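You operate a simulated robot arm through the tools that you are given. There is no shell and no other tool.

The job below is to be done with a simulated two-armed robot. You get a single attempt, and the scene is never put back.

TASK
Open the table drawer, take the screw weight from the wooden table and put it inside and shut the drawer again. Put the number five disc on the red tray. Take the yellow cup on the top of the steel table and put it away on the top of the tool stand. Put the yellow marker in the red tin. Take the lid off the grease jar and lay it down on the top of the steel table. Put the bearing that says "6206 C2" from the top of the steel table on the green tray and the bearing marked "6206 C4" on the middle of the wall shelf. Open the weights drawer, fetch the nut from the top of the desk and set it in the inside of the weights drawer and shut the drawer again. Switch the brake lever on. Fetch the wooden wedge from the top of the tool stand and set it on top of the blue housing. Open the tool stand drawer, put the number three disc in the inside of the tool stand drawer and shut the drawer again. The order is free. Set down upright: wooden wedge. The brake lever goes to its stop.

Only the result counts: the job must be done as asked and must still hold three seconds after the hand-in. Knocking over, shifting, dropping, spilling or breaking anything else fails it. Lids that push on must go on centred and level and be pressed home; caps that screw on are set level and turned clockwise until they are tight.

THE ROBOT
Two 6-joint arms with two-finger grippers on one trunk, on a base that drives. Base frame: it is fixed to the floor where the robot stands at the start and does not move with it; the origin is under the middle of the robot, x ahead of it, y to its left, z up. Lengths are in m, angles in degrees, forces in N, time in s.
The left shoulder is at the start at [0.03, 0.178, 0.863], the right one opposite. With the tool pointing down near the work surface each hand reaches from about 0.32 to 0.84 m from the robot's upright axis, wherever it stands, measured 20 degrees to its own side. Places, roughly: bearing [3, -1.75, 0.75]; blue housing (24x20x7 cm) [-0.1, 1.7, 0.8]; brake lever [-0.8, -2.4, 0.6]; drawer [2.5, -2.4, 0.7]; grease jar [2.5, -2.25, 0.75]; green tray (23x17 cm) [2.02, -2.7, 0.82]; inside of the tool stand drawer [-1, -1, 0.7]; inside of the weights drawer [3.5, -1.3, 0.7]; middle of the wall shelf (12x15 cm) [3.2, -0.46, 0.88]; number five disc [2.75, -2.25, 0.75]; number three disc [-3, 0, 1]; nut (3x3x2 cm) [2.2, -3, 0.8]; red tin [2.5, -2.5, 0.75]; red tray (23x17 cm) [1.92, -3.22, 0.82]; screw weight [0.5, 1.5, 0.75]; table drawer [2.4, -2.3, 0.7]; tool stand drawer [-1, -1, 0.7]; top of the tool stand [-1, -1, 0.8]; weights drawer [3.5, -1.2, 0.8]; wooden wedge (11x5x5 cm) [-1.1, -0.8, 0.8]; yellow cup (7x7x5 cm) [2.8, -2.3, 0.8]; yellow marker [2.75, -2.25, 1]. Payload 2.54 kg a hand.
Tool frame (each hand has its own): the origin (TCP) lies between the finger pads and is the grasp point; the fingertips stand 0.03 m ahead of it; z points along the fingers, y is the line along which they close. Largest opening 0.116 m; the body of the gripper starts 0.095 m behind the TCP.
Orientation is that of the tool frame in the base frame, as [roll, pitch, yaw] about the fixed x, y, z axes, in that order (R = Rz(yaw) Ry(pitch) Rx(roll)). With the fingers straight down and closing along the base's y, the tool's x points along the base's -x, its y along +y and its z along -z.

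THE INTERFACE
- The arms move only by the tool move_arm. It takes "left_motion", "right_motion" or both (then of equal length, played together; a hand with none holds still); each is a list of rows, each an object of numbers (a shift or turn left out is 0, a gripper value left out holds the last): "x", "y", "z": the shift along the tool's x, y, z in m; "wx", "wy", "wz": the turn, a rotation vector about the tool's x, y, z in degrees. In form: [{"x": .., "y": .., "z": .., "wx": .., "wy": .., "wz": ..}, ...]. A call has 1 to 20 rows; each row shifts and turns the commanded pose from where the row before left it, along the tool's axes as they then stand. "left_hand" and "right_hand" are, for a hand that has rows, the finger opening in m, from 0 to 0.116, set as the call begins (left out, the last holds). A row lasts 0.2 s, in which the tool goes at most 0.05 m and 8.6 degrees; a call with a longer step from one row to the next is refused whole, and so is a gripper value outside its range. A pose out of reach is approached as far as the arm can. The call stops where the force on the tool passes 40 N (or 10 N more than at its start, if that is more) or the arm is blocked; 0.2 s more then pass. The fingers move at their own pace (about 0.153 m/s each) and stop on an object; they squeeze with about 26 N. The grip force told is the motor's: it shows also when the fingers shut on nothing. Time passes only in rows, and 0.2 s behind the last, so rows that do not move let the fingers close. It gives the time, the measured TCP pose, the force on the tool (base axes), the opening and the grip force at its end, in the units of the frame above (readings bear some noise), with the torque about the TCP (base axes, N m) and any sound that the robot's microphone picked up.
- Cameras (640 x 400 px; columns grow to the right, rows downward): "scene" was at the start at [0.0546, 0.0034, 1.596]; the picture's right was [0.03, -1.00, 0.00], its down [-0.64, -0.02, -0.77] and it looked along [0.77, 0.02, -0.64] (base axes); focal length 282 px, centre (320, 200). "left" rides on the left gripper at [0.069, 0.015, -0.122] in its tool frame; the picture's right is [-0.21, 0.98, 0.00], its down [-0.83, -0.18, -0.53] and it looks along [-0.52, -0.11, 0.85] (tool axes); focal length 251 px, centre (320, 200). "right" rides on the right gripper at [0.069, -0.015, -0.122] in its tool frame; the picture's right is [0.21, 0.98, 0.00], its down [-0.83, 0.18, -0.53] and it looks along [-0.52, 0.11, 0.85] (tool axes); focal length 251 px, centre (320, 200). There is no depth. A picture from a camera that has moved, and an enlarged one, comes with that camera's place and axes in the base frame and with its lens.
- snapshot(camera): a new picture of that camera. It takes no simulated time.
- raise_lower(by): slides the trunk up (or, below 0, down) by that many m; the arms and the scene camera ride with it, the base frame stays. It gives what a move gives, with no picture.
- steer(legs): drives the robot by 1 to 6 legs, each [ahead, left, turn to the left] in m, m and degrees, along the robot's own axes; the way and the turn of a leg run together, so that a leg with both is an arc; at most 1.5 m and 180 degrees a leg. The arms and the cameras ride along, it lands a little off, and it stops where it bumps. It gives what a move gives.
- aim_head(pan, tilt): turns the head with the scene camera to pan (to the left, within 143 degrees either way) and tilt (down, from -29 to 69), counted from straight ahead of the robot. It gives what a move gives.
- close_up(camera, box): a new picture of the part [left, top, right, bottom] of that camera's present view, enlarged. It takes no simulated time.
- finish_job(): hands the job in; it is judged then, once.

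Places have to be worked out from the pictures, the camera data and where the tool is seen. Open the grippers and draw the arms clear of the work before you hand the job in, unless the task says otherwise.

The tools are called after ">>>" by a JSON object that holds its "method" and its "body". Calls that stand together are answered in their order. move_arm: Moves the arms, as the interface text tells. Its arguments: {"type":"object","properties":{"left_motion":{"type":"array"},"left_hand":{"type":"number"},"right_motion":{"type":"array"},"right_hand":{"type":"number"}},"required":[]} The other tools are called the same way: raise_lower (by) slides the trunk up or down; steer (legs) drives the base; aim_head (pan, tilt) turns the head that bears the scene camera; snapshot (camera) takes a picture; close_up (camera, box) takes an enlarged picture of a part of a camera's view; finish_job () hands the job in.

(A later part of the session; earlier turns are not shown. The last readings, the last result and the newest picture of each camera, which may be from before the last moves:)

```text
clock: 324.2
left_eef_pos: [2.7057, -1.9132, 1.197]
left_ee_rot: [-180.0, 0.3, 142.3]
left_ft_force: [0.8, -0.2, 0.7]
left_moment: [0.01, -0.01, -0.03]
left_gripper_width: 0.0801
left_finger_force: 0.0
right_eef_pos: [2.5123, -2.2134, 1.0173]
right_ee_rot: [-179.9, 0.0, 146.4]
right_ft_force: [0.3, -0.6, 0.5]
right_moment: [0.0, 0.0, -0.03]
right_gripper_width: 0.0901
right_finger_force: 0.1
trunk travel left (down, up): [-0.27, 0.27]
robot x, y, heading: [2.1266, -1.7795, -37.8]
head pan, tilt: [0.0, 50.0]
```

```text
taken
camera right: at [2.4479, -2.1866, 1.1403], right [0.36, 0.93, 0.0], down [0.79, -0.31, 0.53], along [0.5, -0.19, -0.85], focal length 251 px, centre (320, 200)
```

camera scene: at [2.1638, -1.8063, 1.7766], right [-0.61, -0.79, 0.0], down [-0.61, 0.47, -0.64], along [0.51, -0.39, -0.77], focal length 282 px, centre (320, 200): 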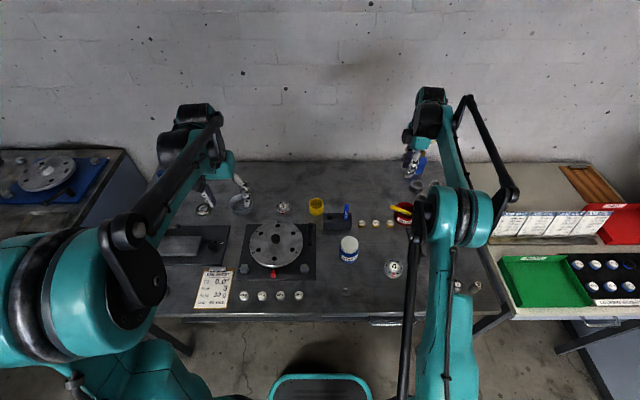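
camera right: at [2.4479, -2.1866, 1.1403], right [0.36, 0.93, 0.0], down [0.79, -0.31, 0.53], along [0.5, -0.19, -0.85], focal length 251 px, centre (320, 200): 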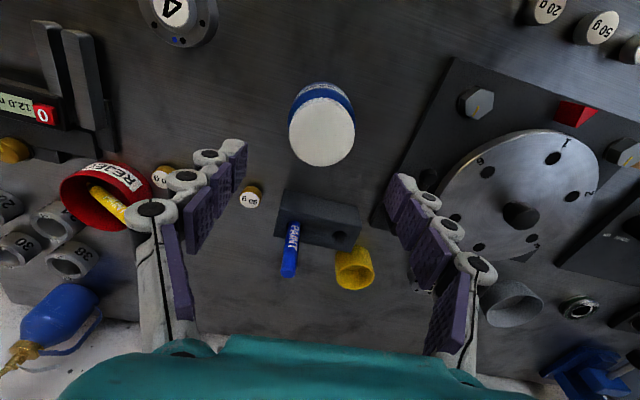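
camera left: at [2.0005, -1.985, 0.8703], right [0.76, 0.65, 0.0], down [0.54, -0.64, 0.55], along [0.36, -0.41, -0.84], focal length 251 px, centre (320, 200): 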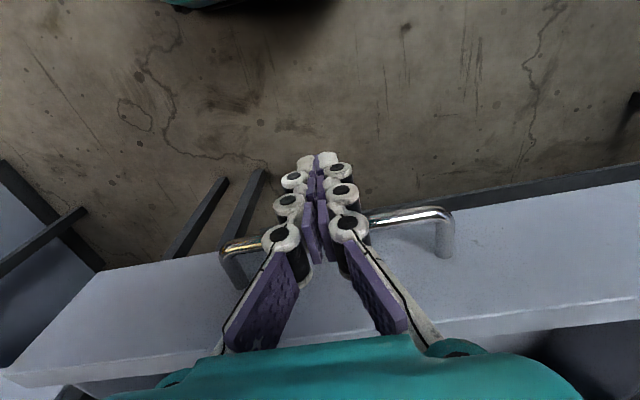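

Centred over the lid. I descend to z≈0.931 and close on the lid.

>>> {"method": "move_arm", "body": {"right_motion": [{"z": 0.04}, {"z": 0.03}, {"z": 0.016}, {}]}}

>>> {"method": "snapshot", "body": {"camera": "right"}}

>>> {"method": "close_up", "body": {"camera": "scene", "box": [300, 180, 420, 290]}}

```text
clock: 325.2
left_eef_pos: [2.7051, -1.9131, 1.1981]
left_ee_rot: [180.0, 0.3, 142.3]
left_ft_force: [-0.8, -0.2, 0.5]
left_moment: [-0.02, 0.01, -0.03]
left_gripper_width: 0.0802
left_finger_force: 0.0
right_eef_pos: [2.5144, -2.2158, 0.932]
right_ee_rot: [180.0, 0.0, 146.4]
right_ft_force: [0.2, 0.0, -0.1]
right_moment: [0.0, -0.01, 0.01]
right_gripper_width: 0.09
right_finger_force: 0.0
trunk travel left (down, up): [-0.27, 0.27]
robot x, y, heading: [2.1242, -1.7814, -37.8]
head pan, tilt: [0.0, 50.0]
```

```text
taken
camera right: at [2.4489, -2.1883, 1.0548], right [0.36, 0.93, 0.0], down [0.79, -0.31, 0.53], along [0.5, -0.19, -0.85], focal length 251 px, centre (320, 200)
```

right: 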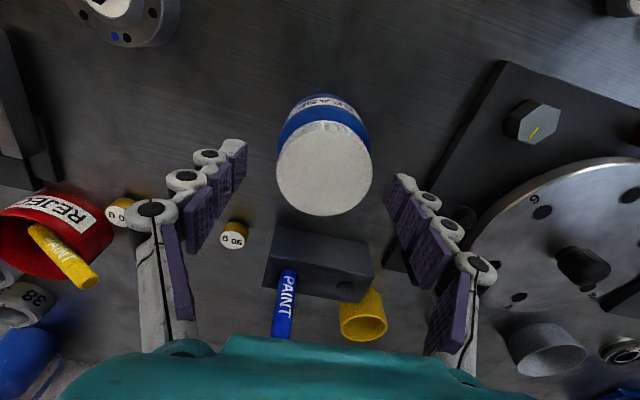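

```text
3.64 times, centred on (360, 235) of scene
camera zoom: at [2.163, -1.8067, 1.7766], right [-0.61, -0.79, 0.0], down [-0.61, 0.47, -0.64], along [0.51, -0.39, -0.77], focal length 1026 px, centre (174, 73)
```

zoom: 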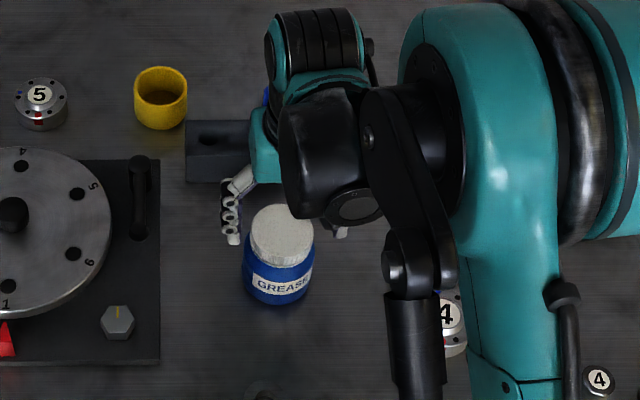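

The lid (~6 cm) is centred between the fingers. I close on it.

>>> {"method": "move_arm", "body": {"right_motion": [{"x": 0.003, "y": 0.002}, {}, {}, {}], "right_hand": 0.04}}

>>> {"method": "close_up", "body": {"camera": "scene", "box": [320, 210, 390, 280]}}

```text
clock: 326.2
left_eef_pos: [2.7058, -1.913, 1.1969]
left_ee_rot: [-180.0, 0.3, 142.3]
left_ft_force: [-0.5, -0.6, 0.0]
left_moment: [-0.01, 0.01, 0.04]
left_gripper_width: 0.0801
left_finger_force: 0.2
right_eef_pos: [2.5128, -2.2114, 0.9313]
right_ee_rot: [-180.0, 0.0, 146.4]
right_ft_force: [2.7, -2.6, 5.8]
right_moment: [-0.42, -0.16, 0.1]
right_gripper_width: 0.0588
right_finger_force: 25.7
trunk travel left (down, up): [-0.27, 0.27]
robot x, y, heading: [2.1293, -1.7782, -37.9]
head pan, tilt: [0.0, 50.0]
```

```text
5.71 times, centred on (355, 245) of scene
camera zoom: at [2.1633, -1.8069, 1.7766], right [-0.61, -0.79, 0.0], down [-0.61, 0.47, -0.64], along [0.51, -0.39, -0.77], focal length 1613 px, centre (120, -57)
```

zoom: 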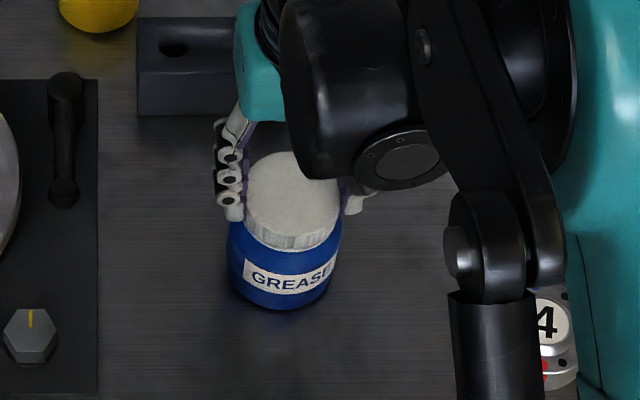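

Lid gripped (58.8 mm). I try a small counter-clockwise turn (−17°) and watch torque and whether the jar's label turns with it.

>>> {"method": "move_arm", "body": {"right_motion": [{"wz": -4}, {"wz": -4}, {"wz": -4}, {"wz": -5}, {}]}}

>>> {"method": "close_up", "body": {"camera": "scene", "box": [320, 210, 390, 280]}}

```text
clock: 327.4
left_eef_pos: [2.7044, -1.9117, 1.1981]
left_ee_rot: [-180.0, 0.4, 142.2]
left_ft_force: [0.9, 0.0, -0.2]
left_moment: [0.0, 0.0, -0.02]
left_gripper_width: 0.08
left_finger_force: 0.1
right_eef_pos: [2.5105, -2.2116, 0.933]
right_ee_rot: [180.0, -0.1, 163.5]
right_ft_force: [-1.3, 2.8, 8.5]
right_moment: [0.09, 0.27, 0.02]
right_gripper_width: 0.0592
right_finger_force: 26.6
trunk travel left (down, up): [-0.27, 0.27]
robot x, y, heading: [2.1273, -1.7807, -37.8]
head pan, tilt: [0.0, 50.0]
```

```text
5.71 times, centred on (355, 245) of scene
camera zoom: at [2.1624, -1.8058, 1.7766], right [-0.61, -0.79, 0.0], down [-0.61, 0.47, -0.64], along [0.51, -0.39, -0.77], focal length 1613 px, centre (120, -57)
```

zoom: 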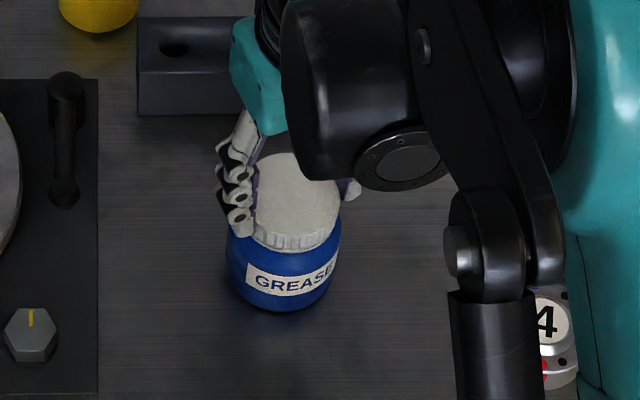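

The jar's label moved less than the hand did. I continue turning another ~43° and compare again.

>>> {"method": "move_arm", "body": {"right_motion": [{"wz": -6}, {"wz": -6}, {"wz": -6}, {"wz": -6}, {"wz": -6}, {"wz": -6}, {"wz": -6}, {}]}}

>>> {"method": "close_up", "body": {"camera": "scene", "box": [320, 210, 390, 280]}}

>>> {"method": "close_up", "body": {"camera": "right", "box": [200, 80, 440, 260]}}

```text
clock: 329.2
left_eef_pos: [2.705, -1.9129, 1.198]
left_ee_rot: [-179.9, 0.3, 142.4]
left_ft_force: [-1.1, 0.4, -0.3]
left_moment: [-0.02, 0.05, 0.03]
left_gripper_width: 0.0799
left_finger_force: 0.2
right_eef_pos: [2.5121, -2.2116, 0.9322]
right_ee_rot: [180.0, -0.1, -154.4]
right_ft_force: [3.9, -4.6, 15.1]
right_moment: [-0.22, -0.21, -0.01]
right_gripper_width: 0.059
right_finger_force: 25.6
trunk travel left (down, up): [-0.27, 0.27]
robot x, y, heading: [2.1246, -1.7798, -37.7]
head pan, tilt: [0.0, 50.0]
```

```text
5.71 times, centred on (355, 245) of scene
camera zoom: at [2.1628, -1.8064, 1.7767], right [-0.61, -0.79, 0.0], down [-0.61, 0.47, -0.64], along [0.51, -0.39, -0.77], focal length 1613 px, centre (120, -57)
```

zoom: 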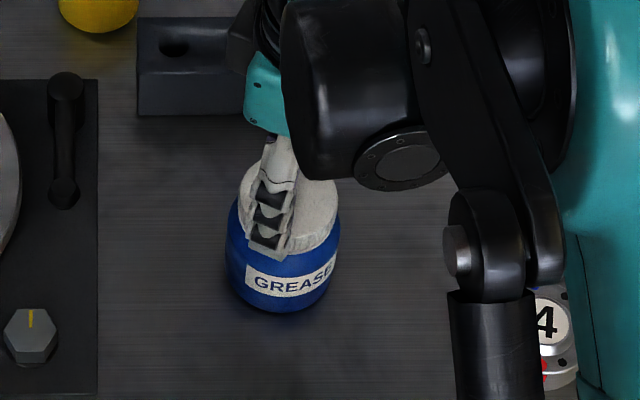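

```text
2.22 times, centred on (320, 170) of right
camera zoom: at [2.4575, -2.2538, 1.0542], right [-0.61, 0.79, 0.0], down [0.67, 0.52, 0.53], along [0.42, 0.33, -0.85], focal length 559 px, centre (320, 267)
```

zoom: 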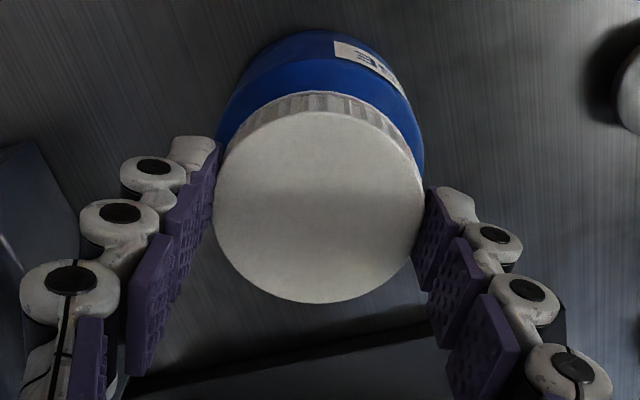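

The label stayed put this time while the lid turned – it is unscrewing (and pushing the hand up at 15 N). I raise 2 mm and keep turning counter-clockwise.

>>> {"method": "move_arm", "body": {"right_motion": [{"z": -0.002}, {"wz": -7}, {"wz": -7}, {"wz": -7, "z": -0.0005}, {"wz": -7}, {"wz": -7}, {"wz": -7, "z": -0.0005}, {"wz": -7}, {"wz": -7}, {}]}}

>>> {"method": "close_up", "body": {"camera": "scene", "box": [320, 210, 390, 280]}}

```text
clock: 331.4
left_eef_pos: [2.7062, -1.9142, 1.1976]
left_ee_rot: [-179.9, 0.3, 142.3]
left_ft_force: [0.2, 0.1, 0.1]
left_moment: [0.01, -0.01, 0.04]
left_gripper_width: 0.0801
left_finger_force: 0.1
right_eef_pos: [2.5124, -2.2124, 0.9344]
right_ee_rot: [180.0, 0.1, -98.4]
right_ft_force: [-0.1, 0.1, -2.6]
right_moment: [0.01, 0.01, -0.01]
right_gripper_width: 0.0586
right_finger_force: 25.9
trunk travel left (down, up): [-0.27, 0.27]
robot x, y, heading: [2.1234, -1.7801, -37.5]
head pan, tilt: [0.0, 50.0]
```

```text
5.71 times, centred on (355, 245) of scene
camera zoom: at [2.1635, -1.8072, 1.7765], right [-0.61, -0.79, 0.0], down [-0.61, 0.47, -0.64], along [0.51, -0.39, -0.77], focal length 1613 px, centre (120, -57)
```

zoom: 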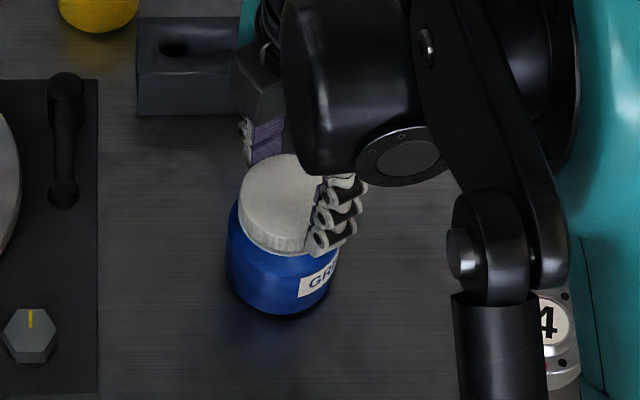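

Pulling up let the jar turn along. I press down ~2.5 mm (friction holds the jar) and continue turning counter-clockwise.

>>> {"method": "move_arm", "body": {"right_motion": [{"z": 0.003}, {"wz": -6}, {"wz": -6}, {"wz": -6}, {"wz": -6}, {"wz": -6}, {}]}}

>>> {"method": "close_up", "body": {"camera": "scene", "box": [320, 210, 390, 280]}}

```text
clock: 333.1
left_eef_pos: [2.7045, -1.9115, 1.197]
left_ee_rot: [-180.0, 0.5, 142.3]
left_ft_force: [0.2, 0.2, -0.8]
left_moment: [0.02, 0.03, -0.02]
left_gripper_width: 0.08
left_finger_force: 0.1
right_eef_pos: [2.5118, -2.21, 0.9307]
right_ee_rot: [-179.9, 0.0, -68.4]
right_ft_force: [2.8, 4.2, 10.0]
right_moment: [0.22, -0.09, -0.01]
right_gripper_width: 0.0588
right_finger_force: 25.8
trunk travel left (down, up): [-0.27, 0.27]
robot x, y, heading: [2.1239, -1.7798, -38.0]
head pan, tilt: [0.0, 50.0]
```

```text
5.71 times, centred on (355, 245) of scene
camera zoom: at [2.1629, -1.8053, 1.7766], right [-0.61, -0.79, 0.0], down [-0.61, 0.47, -0.64], along [0.51, -0.39, -0.77], focal length 1613 px, centre (120, -57)
```

zoom: 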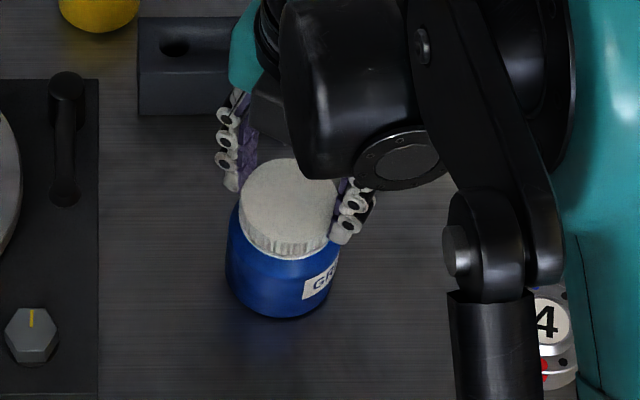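

The lid turns relative to the jar again. I continue while pressing.

>>> {"method": "move_arm", "body": {"right_motion": [{"wz": -7}, {"wz": -7}, {"wz": -7}, {"wz": -7}, {"wz": -7}, {"wz": -7}, {"wz": -7}, {}]}}

>>> {"method": "close_up", "body": {"camera": "scene", "box": [320, 210, 390, 280]}}

```text
clock: 334.9
left_eef_pos: [2.7051, -1.9139, 1.1969]
left_ee_rot: [179.9, 0.3, 142.3]
left_ft_force: [0.4, 0.0, 1.2]
left_moment: [0.0, -0.01, -0.01]
left_gripper_width: 0.0798
left_finger_force: 0.0
right_eef_pos: [2.5114, -2.2102, 0.9314]
right_ee_rot: [179.8, -0.1, -37.5]
right_ft_force: [-1.6, -5.9, 11.2]
right_moment: [-0.25, 0.02, 0.02]
right_gripper_width: 0.0588
right_finger_force: 26.0
right hand out of reach, approached as far as the arm can: row 5, 6, 7
trunk travel left (down, up): [-0.27, 0.27]
robot x, y, heading: [2.1289, -1.7784, -37.6]
head pan, tilt: [0.0, 50.0]
```

```text
5.71 times, centred on (355, 245) of scene
camera zoom: at [2.1623, -1.8068, 1.7766], right [-0.61, -0.79, 0.0], down [-0.61, 0.47, -0.64], along [0.51, -0.39, -0.77], focal length 1613 px, centre (120, -57)
```

zoom: 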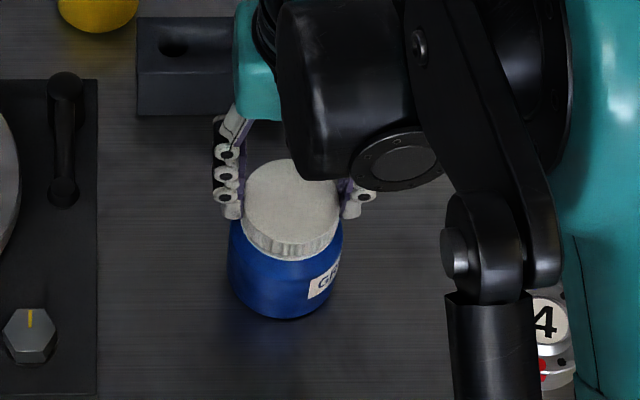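

The turning torque is practically zero, so the lid may already be loose. I lift 1.5 cm slowly to see whether it comes off.

>>> {"method": "move_arm", "body": {"right_motion": [{"z": -0.003}, {"z": -0.003}, {"z": -0.004}, {"z": -0.005}, {}]}}

>>> {"method": "close_up", "body": {"camera": "scene", "box": [320, 210, 390, 280]}}

```text
clock: 336.1
left_eef_pos: [2.7048, -1.9141, 1.1961]
left_ee_rot: [180.0, 0.3, 142.3]
left_ft_force: [0.9, -0.2, 0.0]
left_moment: [0.0, 0.03, 0.0]
left_gripper_width: 0.08
left_finger_force: 0.1
right_eef_pos: [2.5123, -2.2118, 0.9456]
right_ee_rot: [179.8, 0.0, -37.5]
right_ft_force: [-0.5, 0.0, -2.4]
right_moment: [0.01, -0.01, 0.01]
right_gripper_width: 0.0585
right_finger_force: 26.4
trunk travel left (down, up): [-0.27, 0.27]
robot x, y, heading: [2.1249, -1.7762, -37.8]
head pan, tilt: [0.0, 50.0]
```

```text
5.71 times, centred on (355, 245) of scene
camera zoom: at [2.1636, -1.8073, 1.7765], right [-0.61, -0.79, 0.0], down [-0.61, 0.47, -0.64], along [0.51, -0.39, -0.77], focal length 1613 px, centre (120, -57)
```

zoom: 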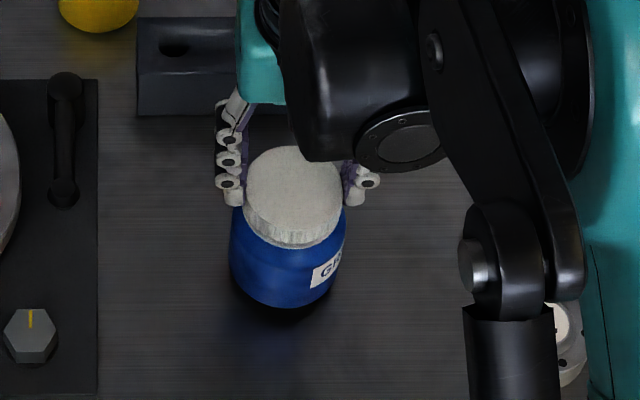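

The jar still comes up with the lid, so it isn't fully unscrewed. I set it back down, open, and rotate the wrist back clockwise for another unscrewing stroke.

>>> {"method": "move_arm", "body": {"right_motion": [{"z": 0.005}, {"z": 0.004}, {"z": 0.003}, {"z": 0.002}, {}]}}

>>> {"method": "move_arm", "body": {"right_motion": [{}, {}, {"wz": 8.5}, {"wz": 8.5}, {"wz": 8.5}, {"wz": 8.5}, {"wz": 8.5}, {"wz": 8.5}, {"wz": 8.5}, {"wz": 8.5}, {"wz": 8.5}, {"wz": 8.5}, {"wz": 8.5}, {"wz": 8.5}, {"wz": 8.5}, {"wz": 8.5}, {"wz": 8.5}, {"wz": 8.5}, {"wz": 8.5}, {"wz": 8.5}], "right_hand": 0.085}}

>>> {"method": "move_arm", "body": {"right_motion": [{"wz": 8.5}, {"wz": 8.5}, {"wz": 8.5}, {"wz": 8.5}, {"wz": 8.5}, {"wz": 8.5}, {"wz": 8.5}, {"wz": 8.5}, {"wz": 8.5}, {"wz": 8.5}, {"wz": 8.5}, {"wz": 8.5}, {}]}}

>>> {"method": "snapshot", "body": {"camera": "right"}}

```text
clock: 337.2
left_eef_pos: [2.7053, -1.9135, 1.1968]
left_ee_rot: [-179.9, 0.2, 142.3]
left_ft_force: [-0.2, -0.5, 0.3]
left_moment: [0.01, -0.05, -0.02]
left_gripper_width: 0.08
left_finger_force: 0.0
right_eef_pos: [2.5119, -2.2119, 0.9312]
right_ee_rot: [179.8, 0.0, -37.6]
right_ft_force: [-0.5, -1.1, 0.7]
right_moment: [-0.02, -0.05, -0.01]
right_gripper_width: 0.0588
right_finger_force: 26.3
trunk travel left (down, up): [-0.27, 0.27]
robot x, y, heading: [2.1272, -1.7761, -37.7]
head pan, tilt: [0.0, 50.0]
```

```text
clock: 341.4
left_eef_pos: [2.7052, -1.9129, 1.1985]
left_ee_rot: [-180.0, 0.3, 142.2]
left_ft_force: [0.3, -0.6, -0.1]
left_moment: [0.0, 0.01, 0.0]
left_gripper_width: 0.0801
left_finger_force: 0.1
right_eef_pos: [2.5116, -2.2117, 0.9319]
right_ee_rot: [-179.9, -0.1, 169.3]
right_ft_force: [-0.6, -0.6, 0.1]
right_moment: [0.05, -0.01, 0.03]
right_gripper_width: 0.0849
right_finger_force: 0.0
trunk travel left (down, up): [-0.27, 0.27]
robot x, y, heading: [2.1282, -1.7817, -38.1]
head pan, tilt: [0.0, 50.0]
```

```text
clock: 344.2
left_eef_pos: [2.7045, -1.9128, 1.1976]
left_ee_rot: [-180.0, 0.3, 142.3]
left_ft_force: [0.2, -0.1, 1.0]
left_moment: [-0.02, -0.04, -0.01]
left_gripper_width: 0.0801
left_finger_force: 0.1
right_eef_pos: [2.5131, -2.2118, 0.9321]
right_ee_rot: [-179.9, 0.2, 67.4]
right_ft_force: [-1.0, -0.3, -0.5]
right_moment: [-0.01, 0.01, 0.05]
right_gripper_width: 0.0853
right_finger_force: 0.1
trunk travel left (down, up): [-0.27, 0.27]
robot x, y, heading: [2.1257, -1.7792, -37.7]
head pan, tilt: [0.0, 50.0]
```

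```text
taken
camera right: at [2.5266, -2.1403, 1.0555], right [0.98, -0.18, 0.0], down [-0.15, -0.83, 0.54], along [-0.1, -0.53, -0.84], focal length 251 px, centre (320, 200)
```

right: 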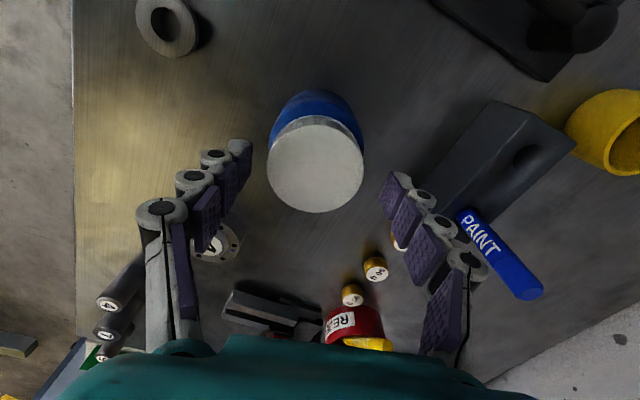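

I'm 105° clockwise beyond the standard pose now, with ~255° of stroke available. I re-grip, press lightly, and turn counter-clockwise.

>>> {"method": "move_arm", "body": {"right_motion": [{}, {}, {}, {"z": 0.0015}, {"wz": -7}, {"wz": -7}, {"wz": -7}, {"wz": -7}, {"wz": -7}, {"wz": -7}, {"wz": -7}, {}], "right_hand": 0.04}}

>>> {"method": "close_up", "body": {"camera": "scene", "box": [320, 210, 390, 280]}}

```text
clock: 346.9
left_eef_pos: [2.7026, -1.9117, 1.1972]
left_ee_rot: [-180.0, 0.4, 142.3]
left_ft_force: [0.0, -0.1, 0.4]
left_moment: [0.0, 0.01, 0.01]
left_gripper_width: 0.08
left_finger_force: 0.0
right_eef_pos: [2.5104, -2.2124, 0.9316]
right_ee_rot: [-180.0, 0.1, 116.6]
right_ft_force: [-4.8, -0.8, 21.0]
right_moment: [-0.03, 0.09, -0.01]
right_gripper_width: 0.0591
right_finger_force: 25.7
trunk travel left (down, up): [-0.27, 0.27]
robot x, y, heading: [2.1237, -1.7775, -37.8]
head pan, tilt: [0.0, 50.0]
```

```text
5.71 times, centred on (355, 245) of scene
camera zoom: at [2.1609, -1.8055, 1.7767], right [-0.61, -0.79, 0.0], down [-0.61, 0.47, -0.64], along [0.51, -0.39, -0.77], focal length 1613 px, centre (120, -57)
```

zoom: 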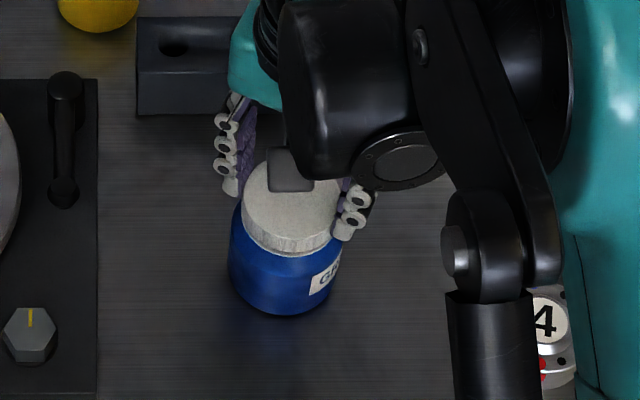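

The label stays fixed and the upward force rises (21 N) – the lid is climbing. I ease up 1 mm as I keep turning.

>>> {"method": "move_arm", "body": {"right_motion": [{"z": -0.001}, {"wz": -7}, {"wz": -7}, {"wz": -7}, {"wz": -7}, {"wz": -7}, {"wz": -7}, {"wz": -7}, {"wz": -7}, {}]}}

>>> {"method": "move_arm", "body": {"right_motion": [{"wz": -7}, {"wz": -7}, {"wz": -7}, {"wz": -7}, {"wz": -7}, {"wz": -7}, {}]}}

>>> {"method": "close_up", "body": {"camera": "scene", "box": [320, 210, 390, 280]}}

```text
clock: 349.1
left_eef_pos: [2.704, -1.9122, 1.1979]
left_ee_rot: [180.0, 0.4, 142.3]
left_ft_force: [-0.1, 0.6, 1.5]
left_moment: [0.0, -0.01, -0.02]
left_gripper_width: 0.0798
left_finger_force: 0.1
right_eef_pos: [2.5114, -2.2113, 0.9326]
right_ee_rot: [-179.8, -0.1, 172.6]
right_ft_force: [4.0, -3.2, 17.5]
right_moment: [-0.14, -0.15, 0.02]
right_gripper_width: 0.0591
right_finger_force: 26.2
trunk travel left (down, up): [-0.27, 0.27]
robot x, y, heading: [2.128, -1.7769, -37.5]
head pan, tilt: [0.0, 50.0]
```

```text
clock: 350.6
left_eef_pos: [2.7059, -1.9133, 1.1962]
left_ee_rot: [-179.9, 0.2, 142.3]
left_ft_force: [0.1, 0.9, 0.0]
left_moment: [0.0, -0.01, -0.03]
left_gripper_width: 0.0802
left_finger_force: 0.0
right_eef_pos: [2.5117, -2.2101, 0.9308]
right_ee_rot: [-179.8, -0.2, -145.5]
right_ft_force: [2.4, -3.6, 14.1]
right_moment: [-0.09, -0.15, 0.03]
right_gripper_width: 0.0589
right_finger_force: 26.3
trunk travel left (down, up): [-0.27, 0.27]
robot x, y, heading: [2.1269, -1.7821, -37.6]
head pan, tilt: [0.0, 50.0]
```

```text
5.71 times, centred on (355, 245) of scene
camera zoom: at [2.1627, -1.8063, 1.7766], right [-0.61, -0.79, 0.0], down [-0.61, 0.47, -0.64], along [0.51, -0.39, -0.77], focal length 1613 px, centre (120, -57)
```

zoom: 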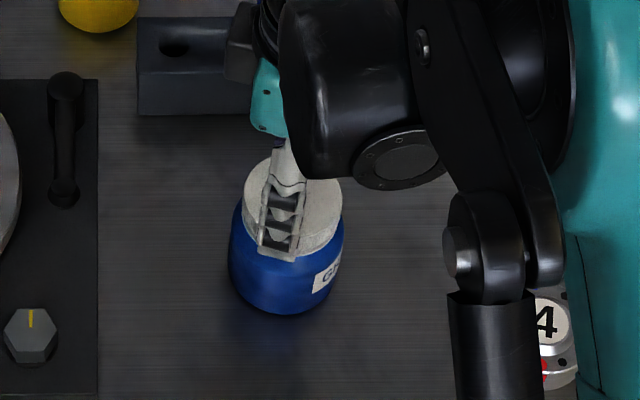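

>>> {"method": "move_arm", "body": {"right_motion": [{"wz": -7}, {"wz": -7}, {"wz": -7}, {"wz": -7}, {"wz": -7}, {"wz": -7}, {"wz": -7}, {"wz": -7}, {"wz": -7}, {"wz": -7}, {"wz": -7}, {"wz": -7}, {"wz": -7}, {"wz": -7}, {}]}}

>>> {"method": "close_up", "body": {"camera": "scene", "box": [320, 210, 390, 280]}}

>>> {"method": "move_arm", "body": {"right_motion": [{"z": -0.003}, {"z": -0.003}, {"z": -0.004}, {"z": -0.004}, {}]}}

>>> {"method": "close_up", "body": {"camera": "scene", "box": [320, 210, 390, 280]}}

```text
clock: 353.9
left_eef_pos: [2.7063, -1.9115, 1.1967]
left_ee_rot: [180.0, 0.3, 142.4]
left_ft_force: [0.4, 0.2, -0.4]
left_moment: [-0.02, -0.01, -0.04]
left_gripper_width: 0.0799
left_finger_force: 0.1
right_eef_pos: [2.5125, -2.2117, 0.9302]
right_ee_rot: [179.8, 0.0, -47.4]
right_ft_force: [-0.2, 0.4, -0.3]
right_moment: [-0.02, 0.01, 0.02]
right_gripper_width: 0.0589
right_finger_force: 26.3
trunk travel left (down, up): [-0.27, 0.27]
robot x, y, heading: [2.1234, -1.7805, -37.7]
head pan, tilt: [0.0, 50.0]
```

```text
5.71 times, centred on (355, 245) of scene
camera zoom: at [2.1632, -1.8068, 1.7766], right [-0.61, -0.79, 0.0], down [-0.61, 0.47, -0.64], along [0.51, -0.39, -0.77], focal length 1613 px, centre (120, -57)
```

zoom: 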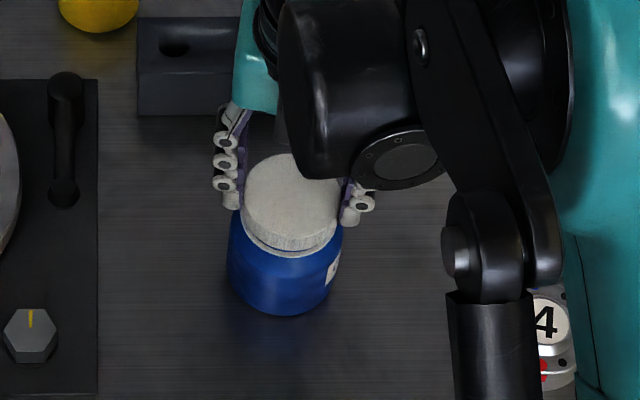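

```text
clock: 355.1
left_eef_pos: [2.7052, -1.9126, 1.1977]
left_ee_rot: [-179.9, 0.3, 142.3]
left_ft_force: [-0.8, -0.4, -0.6]
left_moment: [0.03, 0.01, 0.02]
left_gripper_width: 0.0801
left_finger_force: 0.1
right_eef_pos: [2.5124, -2.2123, 0.9451]
right_ee_rot: [179.9, 0.0, -47.5]
right_ft_force: [0.2, -0.5, 0.4]
right_moment: [0.03, -0.01, -0.04]
right_gripper_width: 0.0588
right_finger_force: 25.7
trunk travel left (down, up): [-0.27, 0.27]
robot x, y, heading: [2.1286, -1.7771, -37.4]
head pan, tilt: [0.0, 50.0]
```

```text
5.71 times, centred on (355, 245) of scene
camera zoom: at [2.1633, -1.807, 1.7766], right [-0.61, -0.79, 0.0], down [-0.61, 0.47, -0.64], along [0.51, -0.39, -0.77], focal length 1613 px, centre (120, -57)
```

zoom: 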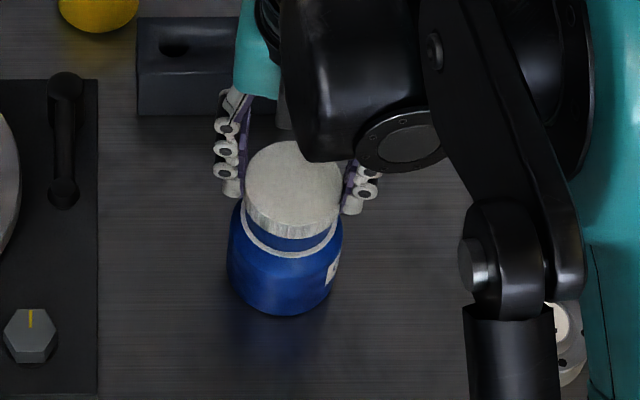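

The lid is off and the jar stayed in place. I lift it clear and carry it to a free spot near the table front, between the small ring and cylinder "4" (≈(2.342,-2.219)).

>>> {"method": "move_arm", "body": {"right_motion": [{"z": -0.03}, {"z": -0.04}, {"x": -0.0275, "y": 0.0325}, {"x": -0.0275, "y": 0.0325}, {"x": -0.0275, "y": 0.0325}, {"x": -0.0275, "y": 0.0325}, {}]}}

>>> {"method": "snapshot", "body": {"camera": "right"}}

>>> {"method": "snapshot", "body": {"camera": "scene"}}

```text
clock: 356.6
left_eef_pos: [2.7056, -1.914, 1.1974]
left_ee_rot: [-180.0, 0.3, 142.4]
left_ft_force: [-0.3, 0.3, -1.0]
left_moment: [0.01, 0.05, 0.05]
left_gripper_width: 0.0803
left_finger_force: 0.0
right_eef_pos: [2.353, -2.2044, 1.0154]
right_ee_rot: [179.6, 0.0, -47.9]
right_ft_force: [0.1, -0.1, 0.1]
right_moment: [0.05, 0.01, 0.01]
right_gripper_width: 0.0587
right_finger_force: 26.2
right hand out of reach, approached as far as the arm can: row 6
trunk travel left (down, up): [-0.27, 0.27]
robot x, y, heading: [2.1249, -1.7784, -37.7]
head pan, tilt: [0.0, 50.0]
```

```text
taken
camera right: at [2.413, -2.2452, 1.1382], right [-0.58, -0.81, 0.01], down [-0.69, 0.49, 0.54], along [-0.44, 0.31, -0.84], focal length 251 px, centre (320, 200)
```

right: 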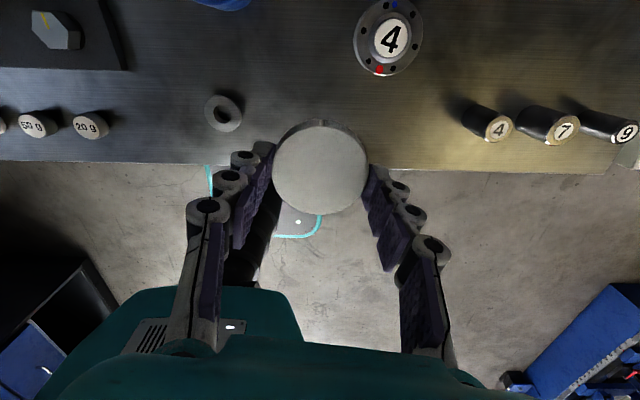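

```text
taken
camera scene: at [2.164, -1.8078, 1.7765], right [-0.61, -0.79, 0.0], down [-0.61, 0.47, -0.64], along [0.51, -0.39, -0.77], focal length 282 px, centre (320, 200)
```

scene: 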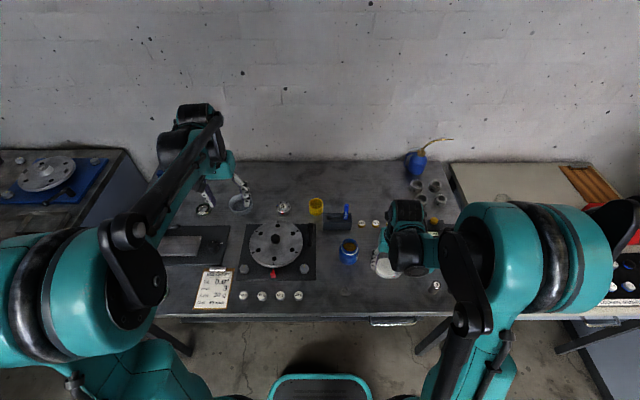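

The spot beneath is free. I lower the lid to just above the table, then step down to contact.

>>> {"method": "move_arm", "body": {"right_motion": [{"z": 0.04}, {"z": 0.04}, {"z": 0.04}, {"z": 0.03}, {}]}}

>>> {"method": "move_arm", "body": {"right_motion": [{"z": 0.005}, {}]}}

>>> {"method": "move_arm", "body": {"right_motion": [{"z": 0.004}, {}]}}

>>> {"method": "move_arm", "body": {"right_motion": [{"z": 0.004}, {}]}}

>>> {"method": "snapshot", "body": {"camera": "right"}}

```text
clock: 357.9
left_eef_pos: [2.7049, -1.912, 1.1984]
left_ee_rot: [-180.0, 0.3, 142.3]
left_ft_force: [-0.5, -0.9, -0.3]
left_moment: [-0.05, -0.03, -0.01]
left_gripper_width: 0.0798
left_finger_force: 0.0
right_eef_pos: [2.3786, -2.2232, 0.8907]
right_ee_rot: [179.8, 0.1, -47.6]
right_ft_force: [-0.6, 0.4, 0.2]
right_moment: [0.0, 0.0, 0.04]
right_gripper_width: 0.0586
right_finger_force: 25.8
right hand out of reach, approached as far as the arm can: row 3, 4
trunk travel left (down, up): [-0.27, 0.27]
robot x, y, heading: [2.125, -1.7784, -37.9]
head pan, tilt: [0.0, 50.0]
```

```text
clock: 358.4
left_eef_pos: [2.7059, -1.9124, 1.197]
left_ee_rot: [-179.9, 0.4, 142.4]
left_ft_force: [0.0, -0.2, 0.3]
left_moment: [-0.02, -0.01, 0.03]
left_gripper_width: 0.08
left_finger_force: 0.1
right_eef_pos: [2.3817, -2.2229, 0.8889]
right_ee_rot: [179.8, 0.0, -47.5]
right_ft_force: [-0.7, -0.6, 0.2]
right_moment: [-0.03, 0.0, 0.0]
right_gripper_width: 0.0586
right_finger_force: 25.7
right hand out of reach, approached as far as the arm can: row 1
trunk travel left (down, up): [-0.27, 0.27]
robot x, y, heading: [2.1262, -1.7811, -37.7]
head pan, tilt: [0.0, 50.0]
```

```text
clock: 359.1
left_eef_pos: [2.7055, -1.9121, 1.1969]
left_ee_rot: [180.0, 0.3, 142.3]
left_ft_force: [-1.0, 0.2, -0.2]
left_moment: [0.04, -0.01, 0.01]
left_gripper_width: 0.0799
left_finger_force: 0.1
right_eef_pos: [2.3825, -2.2257, 0.8867]
right_ee_rot: [179.8, 0.1, -47.6]
right_ft_force: [0.1, 0.1, -0.3]
right_moment: [0.02, -0.01, 0.0]
right_gripper_width: 0.0588
right_finger_force: 26.1
right hand out of reach, approached as far as the arm can: row 1
trunk travel left (down, up): [-0.27, 0.27]
robot x, y, heading: [2.1259, -1.7804, -37.8]
head pan, tilt: [0.0, 50.0]
```

```text
clock: 359.6
left_eef_pos: [2.7048, -1.9126, 1.1971]
left_ee_rot: [-180.0, 0.4, 142.3]
left_ft_force: [-0.7, 0.4, 0.5]
left_moment: [0.0, 0.01, 0.0]
left_gripper_width: 0.0798
left_finger_force: 0.0
right_eef_pos: [2.3845, -2.2248, 0.884]
right_ee_rot: [179.8, 0.1, -47.5]
right_ft_force: [0.1, -0.3, 0.2]
right_moment: [-0.05, -0.01, 0.0]
right_gripper_width: 0.0584
right_finger_force: 25.8
trunk travel left (down, up): [-0.27, 0.27]
robot x, y, heading: [2.1243, -1.7849, -37.5]
head pan, tilt: [0.0, 50.0]
```

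```text
taken
camera right: at [2.4434, -2.2649, 1.0075], right [-0.57, -0.82, 0.0], down [-0.69, 0.49, 0.54], along [-0.44, 0.31, -0.84], focal length 251 px, centre (320, 200)
```

right: 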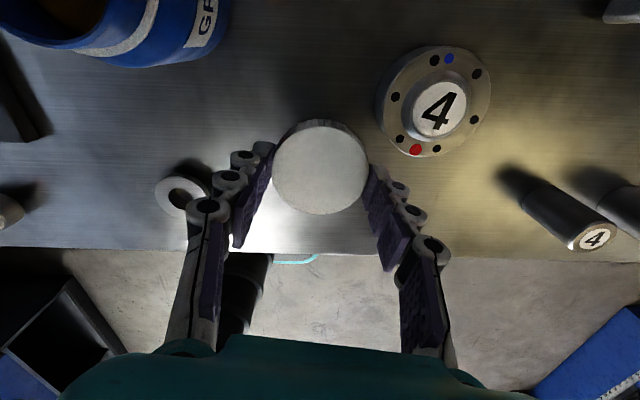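

The arm is at its inner limit; I lower the trunk in small steps instead to set the lid down.

>>> {"method": "raise_lower", "body": {"by": -0.025}}

>>> {"method": "raise_lower", "body": {"by": -0.006}}

>>> {"method": "raise_lower", "body": {"by": -0.004}}

```text
clock: 360.4
left_eef_pos: [2.7053, -1.9116, 1.1721]
left_ee_rot: [179.9, 0.2, 142.3]
left_ft_force: [-0.6, 0.6, -0.1]
left_moment: [0.0, -0.02, -0.01]
left_gripper_width: 0.0798
left_finger_force: 0.0
right_eef_pos: [2.3826, -2.2259, 0.8598]
right_ee_rot: [179.8, 0.1, -47.4]
right_ft_force: [1.1, -0.9, 0.0]
right_moment: [-0.02, -0.02, 0.01]
right_gripper_width: 0.0585
right_finger_force: 26.2
trunk travel left (down, up): [-0.245, 0.295]
robot x, y, heading: [2.1265, -1.7782, -37.6]
head pan, tilt: [0.0, 50.0]
```

```text
clock: 360.9
left_eef_pos: [2.706, -1.9123, 1.1662]
left_ee_rot: [180.0, 0.3, 142.3]
left_ft_force: [0.7, 0.0, 0.2]
left_moment: [0.03, 0.03, 0.0]
left_gripper_width: 0.0803
left_finger_force: 0.1
right_eef_pos: [2.3832, -2.2262, 0.8537]
right_ee_rot: [179.8, -0.1, -47.5]
right_ft_force: [1.4, -2.0, 13.6]
right_moment: [-0.19, -0.16, -0.04]
right_gripper_width: 0.059
right_finger_force: 26.2
trunk travel left (down, up): [-0.239, 0.301]
robot x, y, heading: [2.1289, -1.7763, -37.7]
head pan, tilt: [0.0, 50.0]
```

```text
clock: 361.4
left_eef_pos: [2.7042, -1.9118, 1.1624]
left_ee_rot: [-180.0, 0.4, 142.3]
left_ft_force: [0.0, 0.0, 0.7]
left_moment: [0.01, 0.02, 0.02]
left_gripper_width: 0.0803
left_finger_force: 0.0
right_eef_pos: [2.383, -2.2255, 0.8495]
right_ee_rot: [179.8, 0.1, -47.5]
right_ft_force: [0.9, -1.0, 16.7]
right_moment: [-0.09, -0.03, -0.01]
right_gripper_width: 0.0591
right_finger_force: 26.3
trunk travel left (down, up): [-0.235, 0.305]
robot x, y, heading: [2.1287, -1.7765, -37.7]
head pan, tilt: [0.0, 50.0]
```

Contact. I relax 2 mm, open the fingers and lift off.

>>> {"method": "raise_lower", "body": {"by": 0.002}}

>>> {"method": "move_arm", "body": {"right_motion": [{}, {}, {}], "right_hand": 0.08}}

>>> {"method": "snapshot", "body": {"camera": "right"}}

>>> {"method": "raise_lower", "body": {"by": 0.1}}

>>> {"method": "snapshot", "body": {"camera": "right"}}

```text
clock: 362.0
left_eef_pos: [2.7051, -1.913, 1.1646]
left_ee_rot: [180.0, 0.3, 142.3]
left_ft_force: [0.7, 0.7, -1.1]
left_moment: [-0.01, 0.0, 0.02]
left_gripper_width: 0.08
left_finger_force: 0.1
right_eef_pos: [2.3834, -2.2257, 0.8509]
right_ee_rot: [179.9, 0.0, -47.5]
right_ft_force: [0.4, -0.4, -0.4]
right_moment: [-0.01, 0.01, 0.02]
right_gripper_width: 0.0586
right_finger_force: 26.6
trunk travel left (down, up): [-0.237, 0.303]
robot x, y, heading: [2.1303, -1.7776, -37.6]
head pan, tilt: [0.0, 50.0]
```

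```text
clock: 362.8
left_eef_pos: [2.7055, -1.9125, 1.1634]
left_ee_rot: [-180.0, 0.2, 142.3]
left_ft_force: [0.3, 0.4, -0.7]
left_moment: [-0.04, 0.03, -0.01]
left_gripper_width: 0.0802
left_finger_force: 0.1
right_eef_pos: [2.3834, -2.2256, 0.8513]
right_ee_rot: [179.9, 0.0, -47.4]
right_ft_force: [0.1, -0.1, -0.7]
right_moment: [0.02, 0.01, -0.02]
right_gripper_width: 0.0801
right_finger_force: 0.1
trunk travel left (down, up): [-0.237, 0.303]
robot x, y, heading: [2.1285, -1.7781, -37.7]
head pan, tilt: [0.0, 50.0]
```

```text
taken
camera right: at [2.4434, -2.2649, 0.9745], right [-0.57, -0.82, 0.0], down [-0.69, 0.49, 0.54], along [-0.44, 0.31, -0.84], focal length 251 px, centre (320, 200)
```

right: 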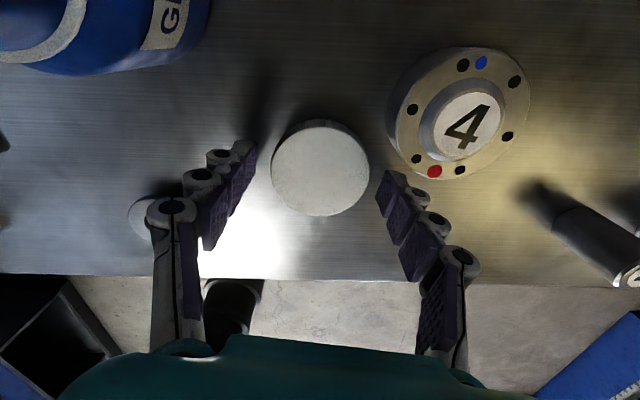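

```text
clock: 364.1
left_eef_pos: [2.706, -1.9125, 1.2629]
left_ee_rot: [180.0, 0.3, 142.4]
left_ft_force: [0.1, 0.4, 0.1]
left_moment: [0.05, -0.02, -0.01]
left_gripper_width: 0.0801
left_finger_force: 0.0
right_eef_pos: [2.3845, -2.2248, 0.9506]
right_ee_rot: [179.7, 0.1, -47.4]
right_ft_force: [-0.2, 0.3, -0.4]
right_moment: [0.0, 0.0, 0.02]
right_gripper_width: 0.0797
right_finger_force: 0.0
trunk travel left (down, up): [-0.337, 0.203]
robot x, y, heading: [2.1247, -1.777, -37.5]
head pan, tilt: [0.0, 50.0]
```

```text
taken
camera right: at [2.4435, -2.265, 1.0742], right [-0.57, -0.82, 0.0], down [-0.69, 0.49, 0.54], along [-0.44, 0.31, -0.84], focal length 251 px, centre (320, 200)
```

right: 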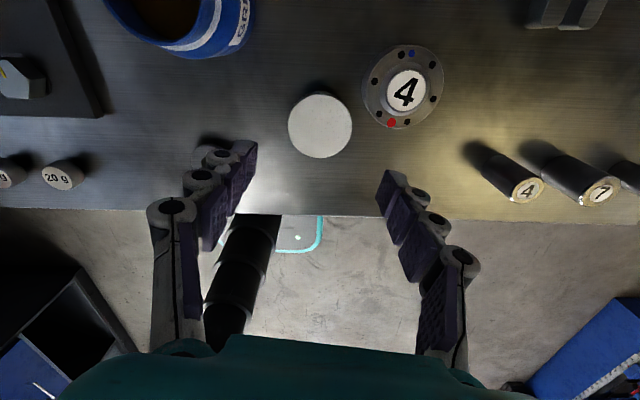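

The lid lies flat on the table. Next disc 5: I raise and re-orient the right hand, then drive 4 cm closer and move the left hand above disc 5.

>>> {"method": "move_arm", "body": {"right_motion": [{"z": -0.05}, {"z": -0.05}, {"wz": 8.5}, {"wz": 8.5}, {"wz": 8.5}, {"wz": 8.5}, {"wz": 8.5}, {"wz": 8.5}, {"wz": 8.5}, {"wz": 8.5}, {"wz": 8.5}, {"wz": 8.5}, {"wz": 8.5}, {"wz": 8.5}, {"wz": 8.5}, {"wz": 8.5}, {"wz": 8.5}, {"wz": 8.5}, {"wz": 8.5}, {"wz": 8.5}]}}

>>> {"method": "steer", "body": {"legs": [[0.04, 0, 0]]}}

>>> {"method": "raise_lower", "body": {"by": -0.07}}

>>> {"method": "move_arm", "body": {"left_motion": [{"x": -0.04, "y": -0.0142}, {"x": -0.04, "y": -0.0142}, {"x": -0.04, "y": -0.0142}, {"x": -0.04, "y": -0.0142}, {"x": -0.04, "y": -0.0142}, {"x": -0.04, "y": -0.0142}, {}], "left_hand": 0.1}}

>>> {"method": "snapshot", "body": {"camera": "left"}}

```text
clock: 368.3
left_eef_pos: [2.7061, -1.9127, 1.2651]
left_ee_rot: [-180.0, 0.3, 142.3]
left_ft_force: [0.4, -0.6, -0.9]
left_moment: [-0.03, 0.01, -0.02]
left_gripper_width: 0.0801
left_finger_force: 0.1
right_eef_pos: [2.3832, -2.2251, 1.0514]
right_ee_rot: [-179.9, -0.1, 159.4]
right_ft_force: [0.3, 0.7, -0.4]
right_moment: [0.04, -0.01, -0.02]
right_gripper_width: 0.0803
right_finger_force: 0.1
trunk travel left (down, up): [-0.337, 0.203]
robot x, y, heading: [2.1302, -1.7809, -37.7]
head pan, tilt: [0.0, 50.0]
```

```text
clock: 369.2
left_eef_pos: [2.7361, -1.9371, 1.2642]
left_ee_rot: [-180.0, 0.3, 142.3]
left_ft_force: [0.0, 0.3, -0.6]
left_moment: [0.04, 0.03, 0.0]
left_gripper_width: 0.0802
left_finger_force: 0.0
right_eef_pos: [2.4142, -2.2492, 1.0518]
right_ee_rot: [-179.8, -0.2, 159.5]
right_ft_force: [-0.1, 0.2, 0.4]
right_moment: [0.02, 0.04, -0.01]
right_gripper_width: 0.0801
right_finger_force: 0.1
trunk travel left (down, up): [-0.337, 0.203]
robot x, y, heading: [2.1575, -1.8028, -37.5]
head pan, tilt: [0.0, 50.0]
```

```text
clock: 370.2
left_eef_pos: [2.736, -1.9378, 1.1934]
left_ee_rot: [-180.0, 0.3, 142.3]
left_ft_force: [-0.2, 0.1, -0.5]
left_moment: [0.03, -0.01, 0.02]
left_gripper_width: 0.0801
left_finger_force: 0.0
right_eef_pos: [2.4153, -2.2493, 0.9815]
right_ee_rot: [-179.9, -0.2, 159.5]
right_ft_force: [0.2, -0.3, 0.0]
right_moment: [0.01, 0.03, 0.02]
right_gripper_width: 0.08
right_finger_force: 0.0
trunk travel left (down, up): [-0.267, 0.273]
robot x, y, heading: [2.158, -1.8019, -37.7]
head pan, tilt: [0.0, 50.0]
```

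```text
clock: 371.9
left_eef_pos: [2.8681, -2.1412, 1.1985]
left_ee_rot: [-179.9, 0.4, 142.2]
left_ft_force: [-0.8, 0.9, 0.3]
left_moment: [-0.04, -0.06, 0.02]
left_gripper_width: 0.1004
left_finger_force: 0.1
left hand out of reach, approached as far as the arm can: row 6
right_eef_pos: [2.4127, -2.2498, 0.9824]
right_ee_rot: [-180.0, 0.0, 159.4]
right_ft_force: [-0.4, -0.4, 0.2]
right_moment: [-0.03, -0.05, -0.02]
right_gripper_width: 0.08
right_finger_force: 0.1
trunk travel left (down, up): [-0.267, 0.273]
robot x, y, heading: [2.154, -1.8042, -37.7]
head pan, tilt: [0.0, 50.0]
```

```text
taken
camera left: at [2.8231, -2.087, 1.3195], right [0.77, 0.64, 0.0], down [0.54, -0.65, 0.54], along [0.35, -0.41, -0.84], focal length 251 px, centre (320, 200)
```

left: 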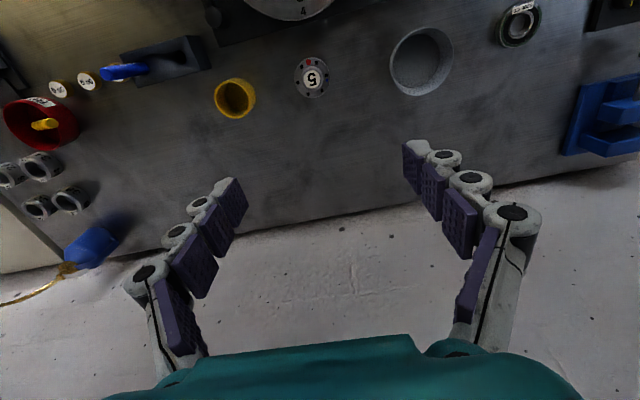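

Disc 5 is 2.2 cm behind and 0.9 cm right of the hand axis. I correct and descend to z≈1.0 for a better look.

>>> {"method": "move_arm", "body": {"left_motion": [{"x": 0.022, "y": -0.0085}, {"z": 0.05}, {"z": 0.05}, {"z": 0.05}, {"z": 0.04}, {}]}}

>>> {"method": "snapshot", "body": {"camera": "left"}}

```text
clock: 373.2
left_eef_pos: [2.8461, -2.1366, 1.0034]
left_ee_rot: [179.9, 0.3, 142.3]
left_ft_force: [-0.5, -0.5, 0.4]
left_moment: [0.0, -0.03, 0.02]
left_gripper_width: 0.1
left_finger_force: 0.2
right_eef_pos: [2.4137, -2.2512, 0.9815]
right_ee_rot: [-179.8, -0.1, 159.4]
right_ft_force: [-0.3, -0.1, 0.1]
right_moment: [0.0, -0.02, -0.02]
right_gripper_width: 0.0804
right_finger_force: 0.0
trunk travel left (down, up): [-0.267, 0.273]
robot x, y, heading: [2.1599, -1.8045, -37.7]
head pan, tilt: [0.0, 50.0]
```

```text
taken
camera left: at [2.8007, -2.0822, 1.1258], right [0.77, 0.64, 0.0], down [0.54, -0.65, 0.54], along [0.35, -0.41, -0.84], focal length 251 px, centre (320, 200)
```

left: 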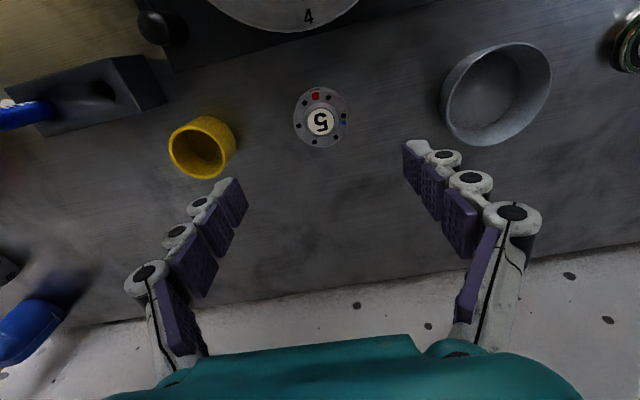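

Disc 5 is centred within a few mm. I narrow the opening to 0.09, descend to z≈0.857 and look once more.

>>> {"method": "move_arm", "body": {"left_motion": [{"x": -0.003, "z": 0.04}, {"z": 0.04}, {"z": 0.04}, {"z": 0.026}, {}], "left_hand": 0.09}}

>>> {"method": "snapshot", "body": {"camera": "left"}}

```text
clock: 374.4
left_eef_pos: [2.8492, -2.1354, 0.8583]
left_ee_rot: [-180.0, 0.2, 142.3]
left_ft_force: [0.6, 0.1, 0.1]
left_moment: [0.0, 0.02, -0.01]
left_gripper_width: 0.0901
left_finger_force: 0.1
right_eef_pos: [2.4141, -2.2496, 0.9817]
right_ee_rot: [-179.9, -0.1, 159.4]
right_ft_force: [-0.1, 0.0, 0.2]
right_moment: [0.04, -0.02, 0.02]
right_gripper_width: 0.0801
right_finger_force: 0.0
trunk travel left (down, up): [-0.267, 0.273]
robot x, y, heading: [2.1587, -1.8028, -37.7]
head pan, tilt: [0.0, 50.0]
```

```text
taken
camera left: at [2.805, -2.0817, 0.9795], right [0.77, 0.64, 0.0], down [0.54, -0.65, 0.54], along [0.35, -0.41, -0.84], focal length 251 px, centre (320, 200)
```

left: 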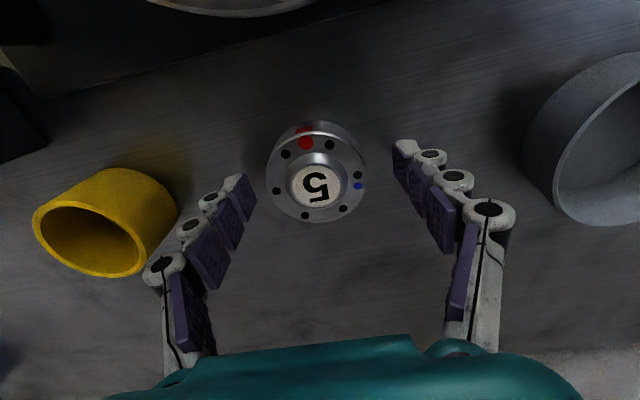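

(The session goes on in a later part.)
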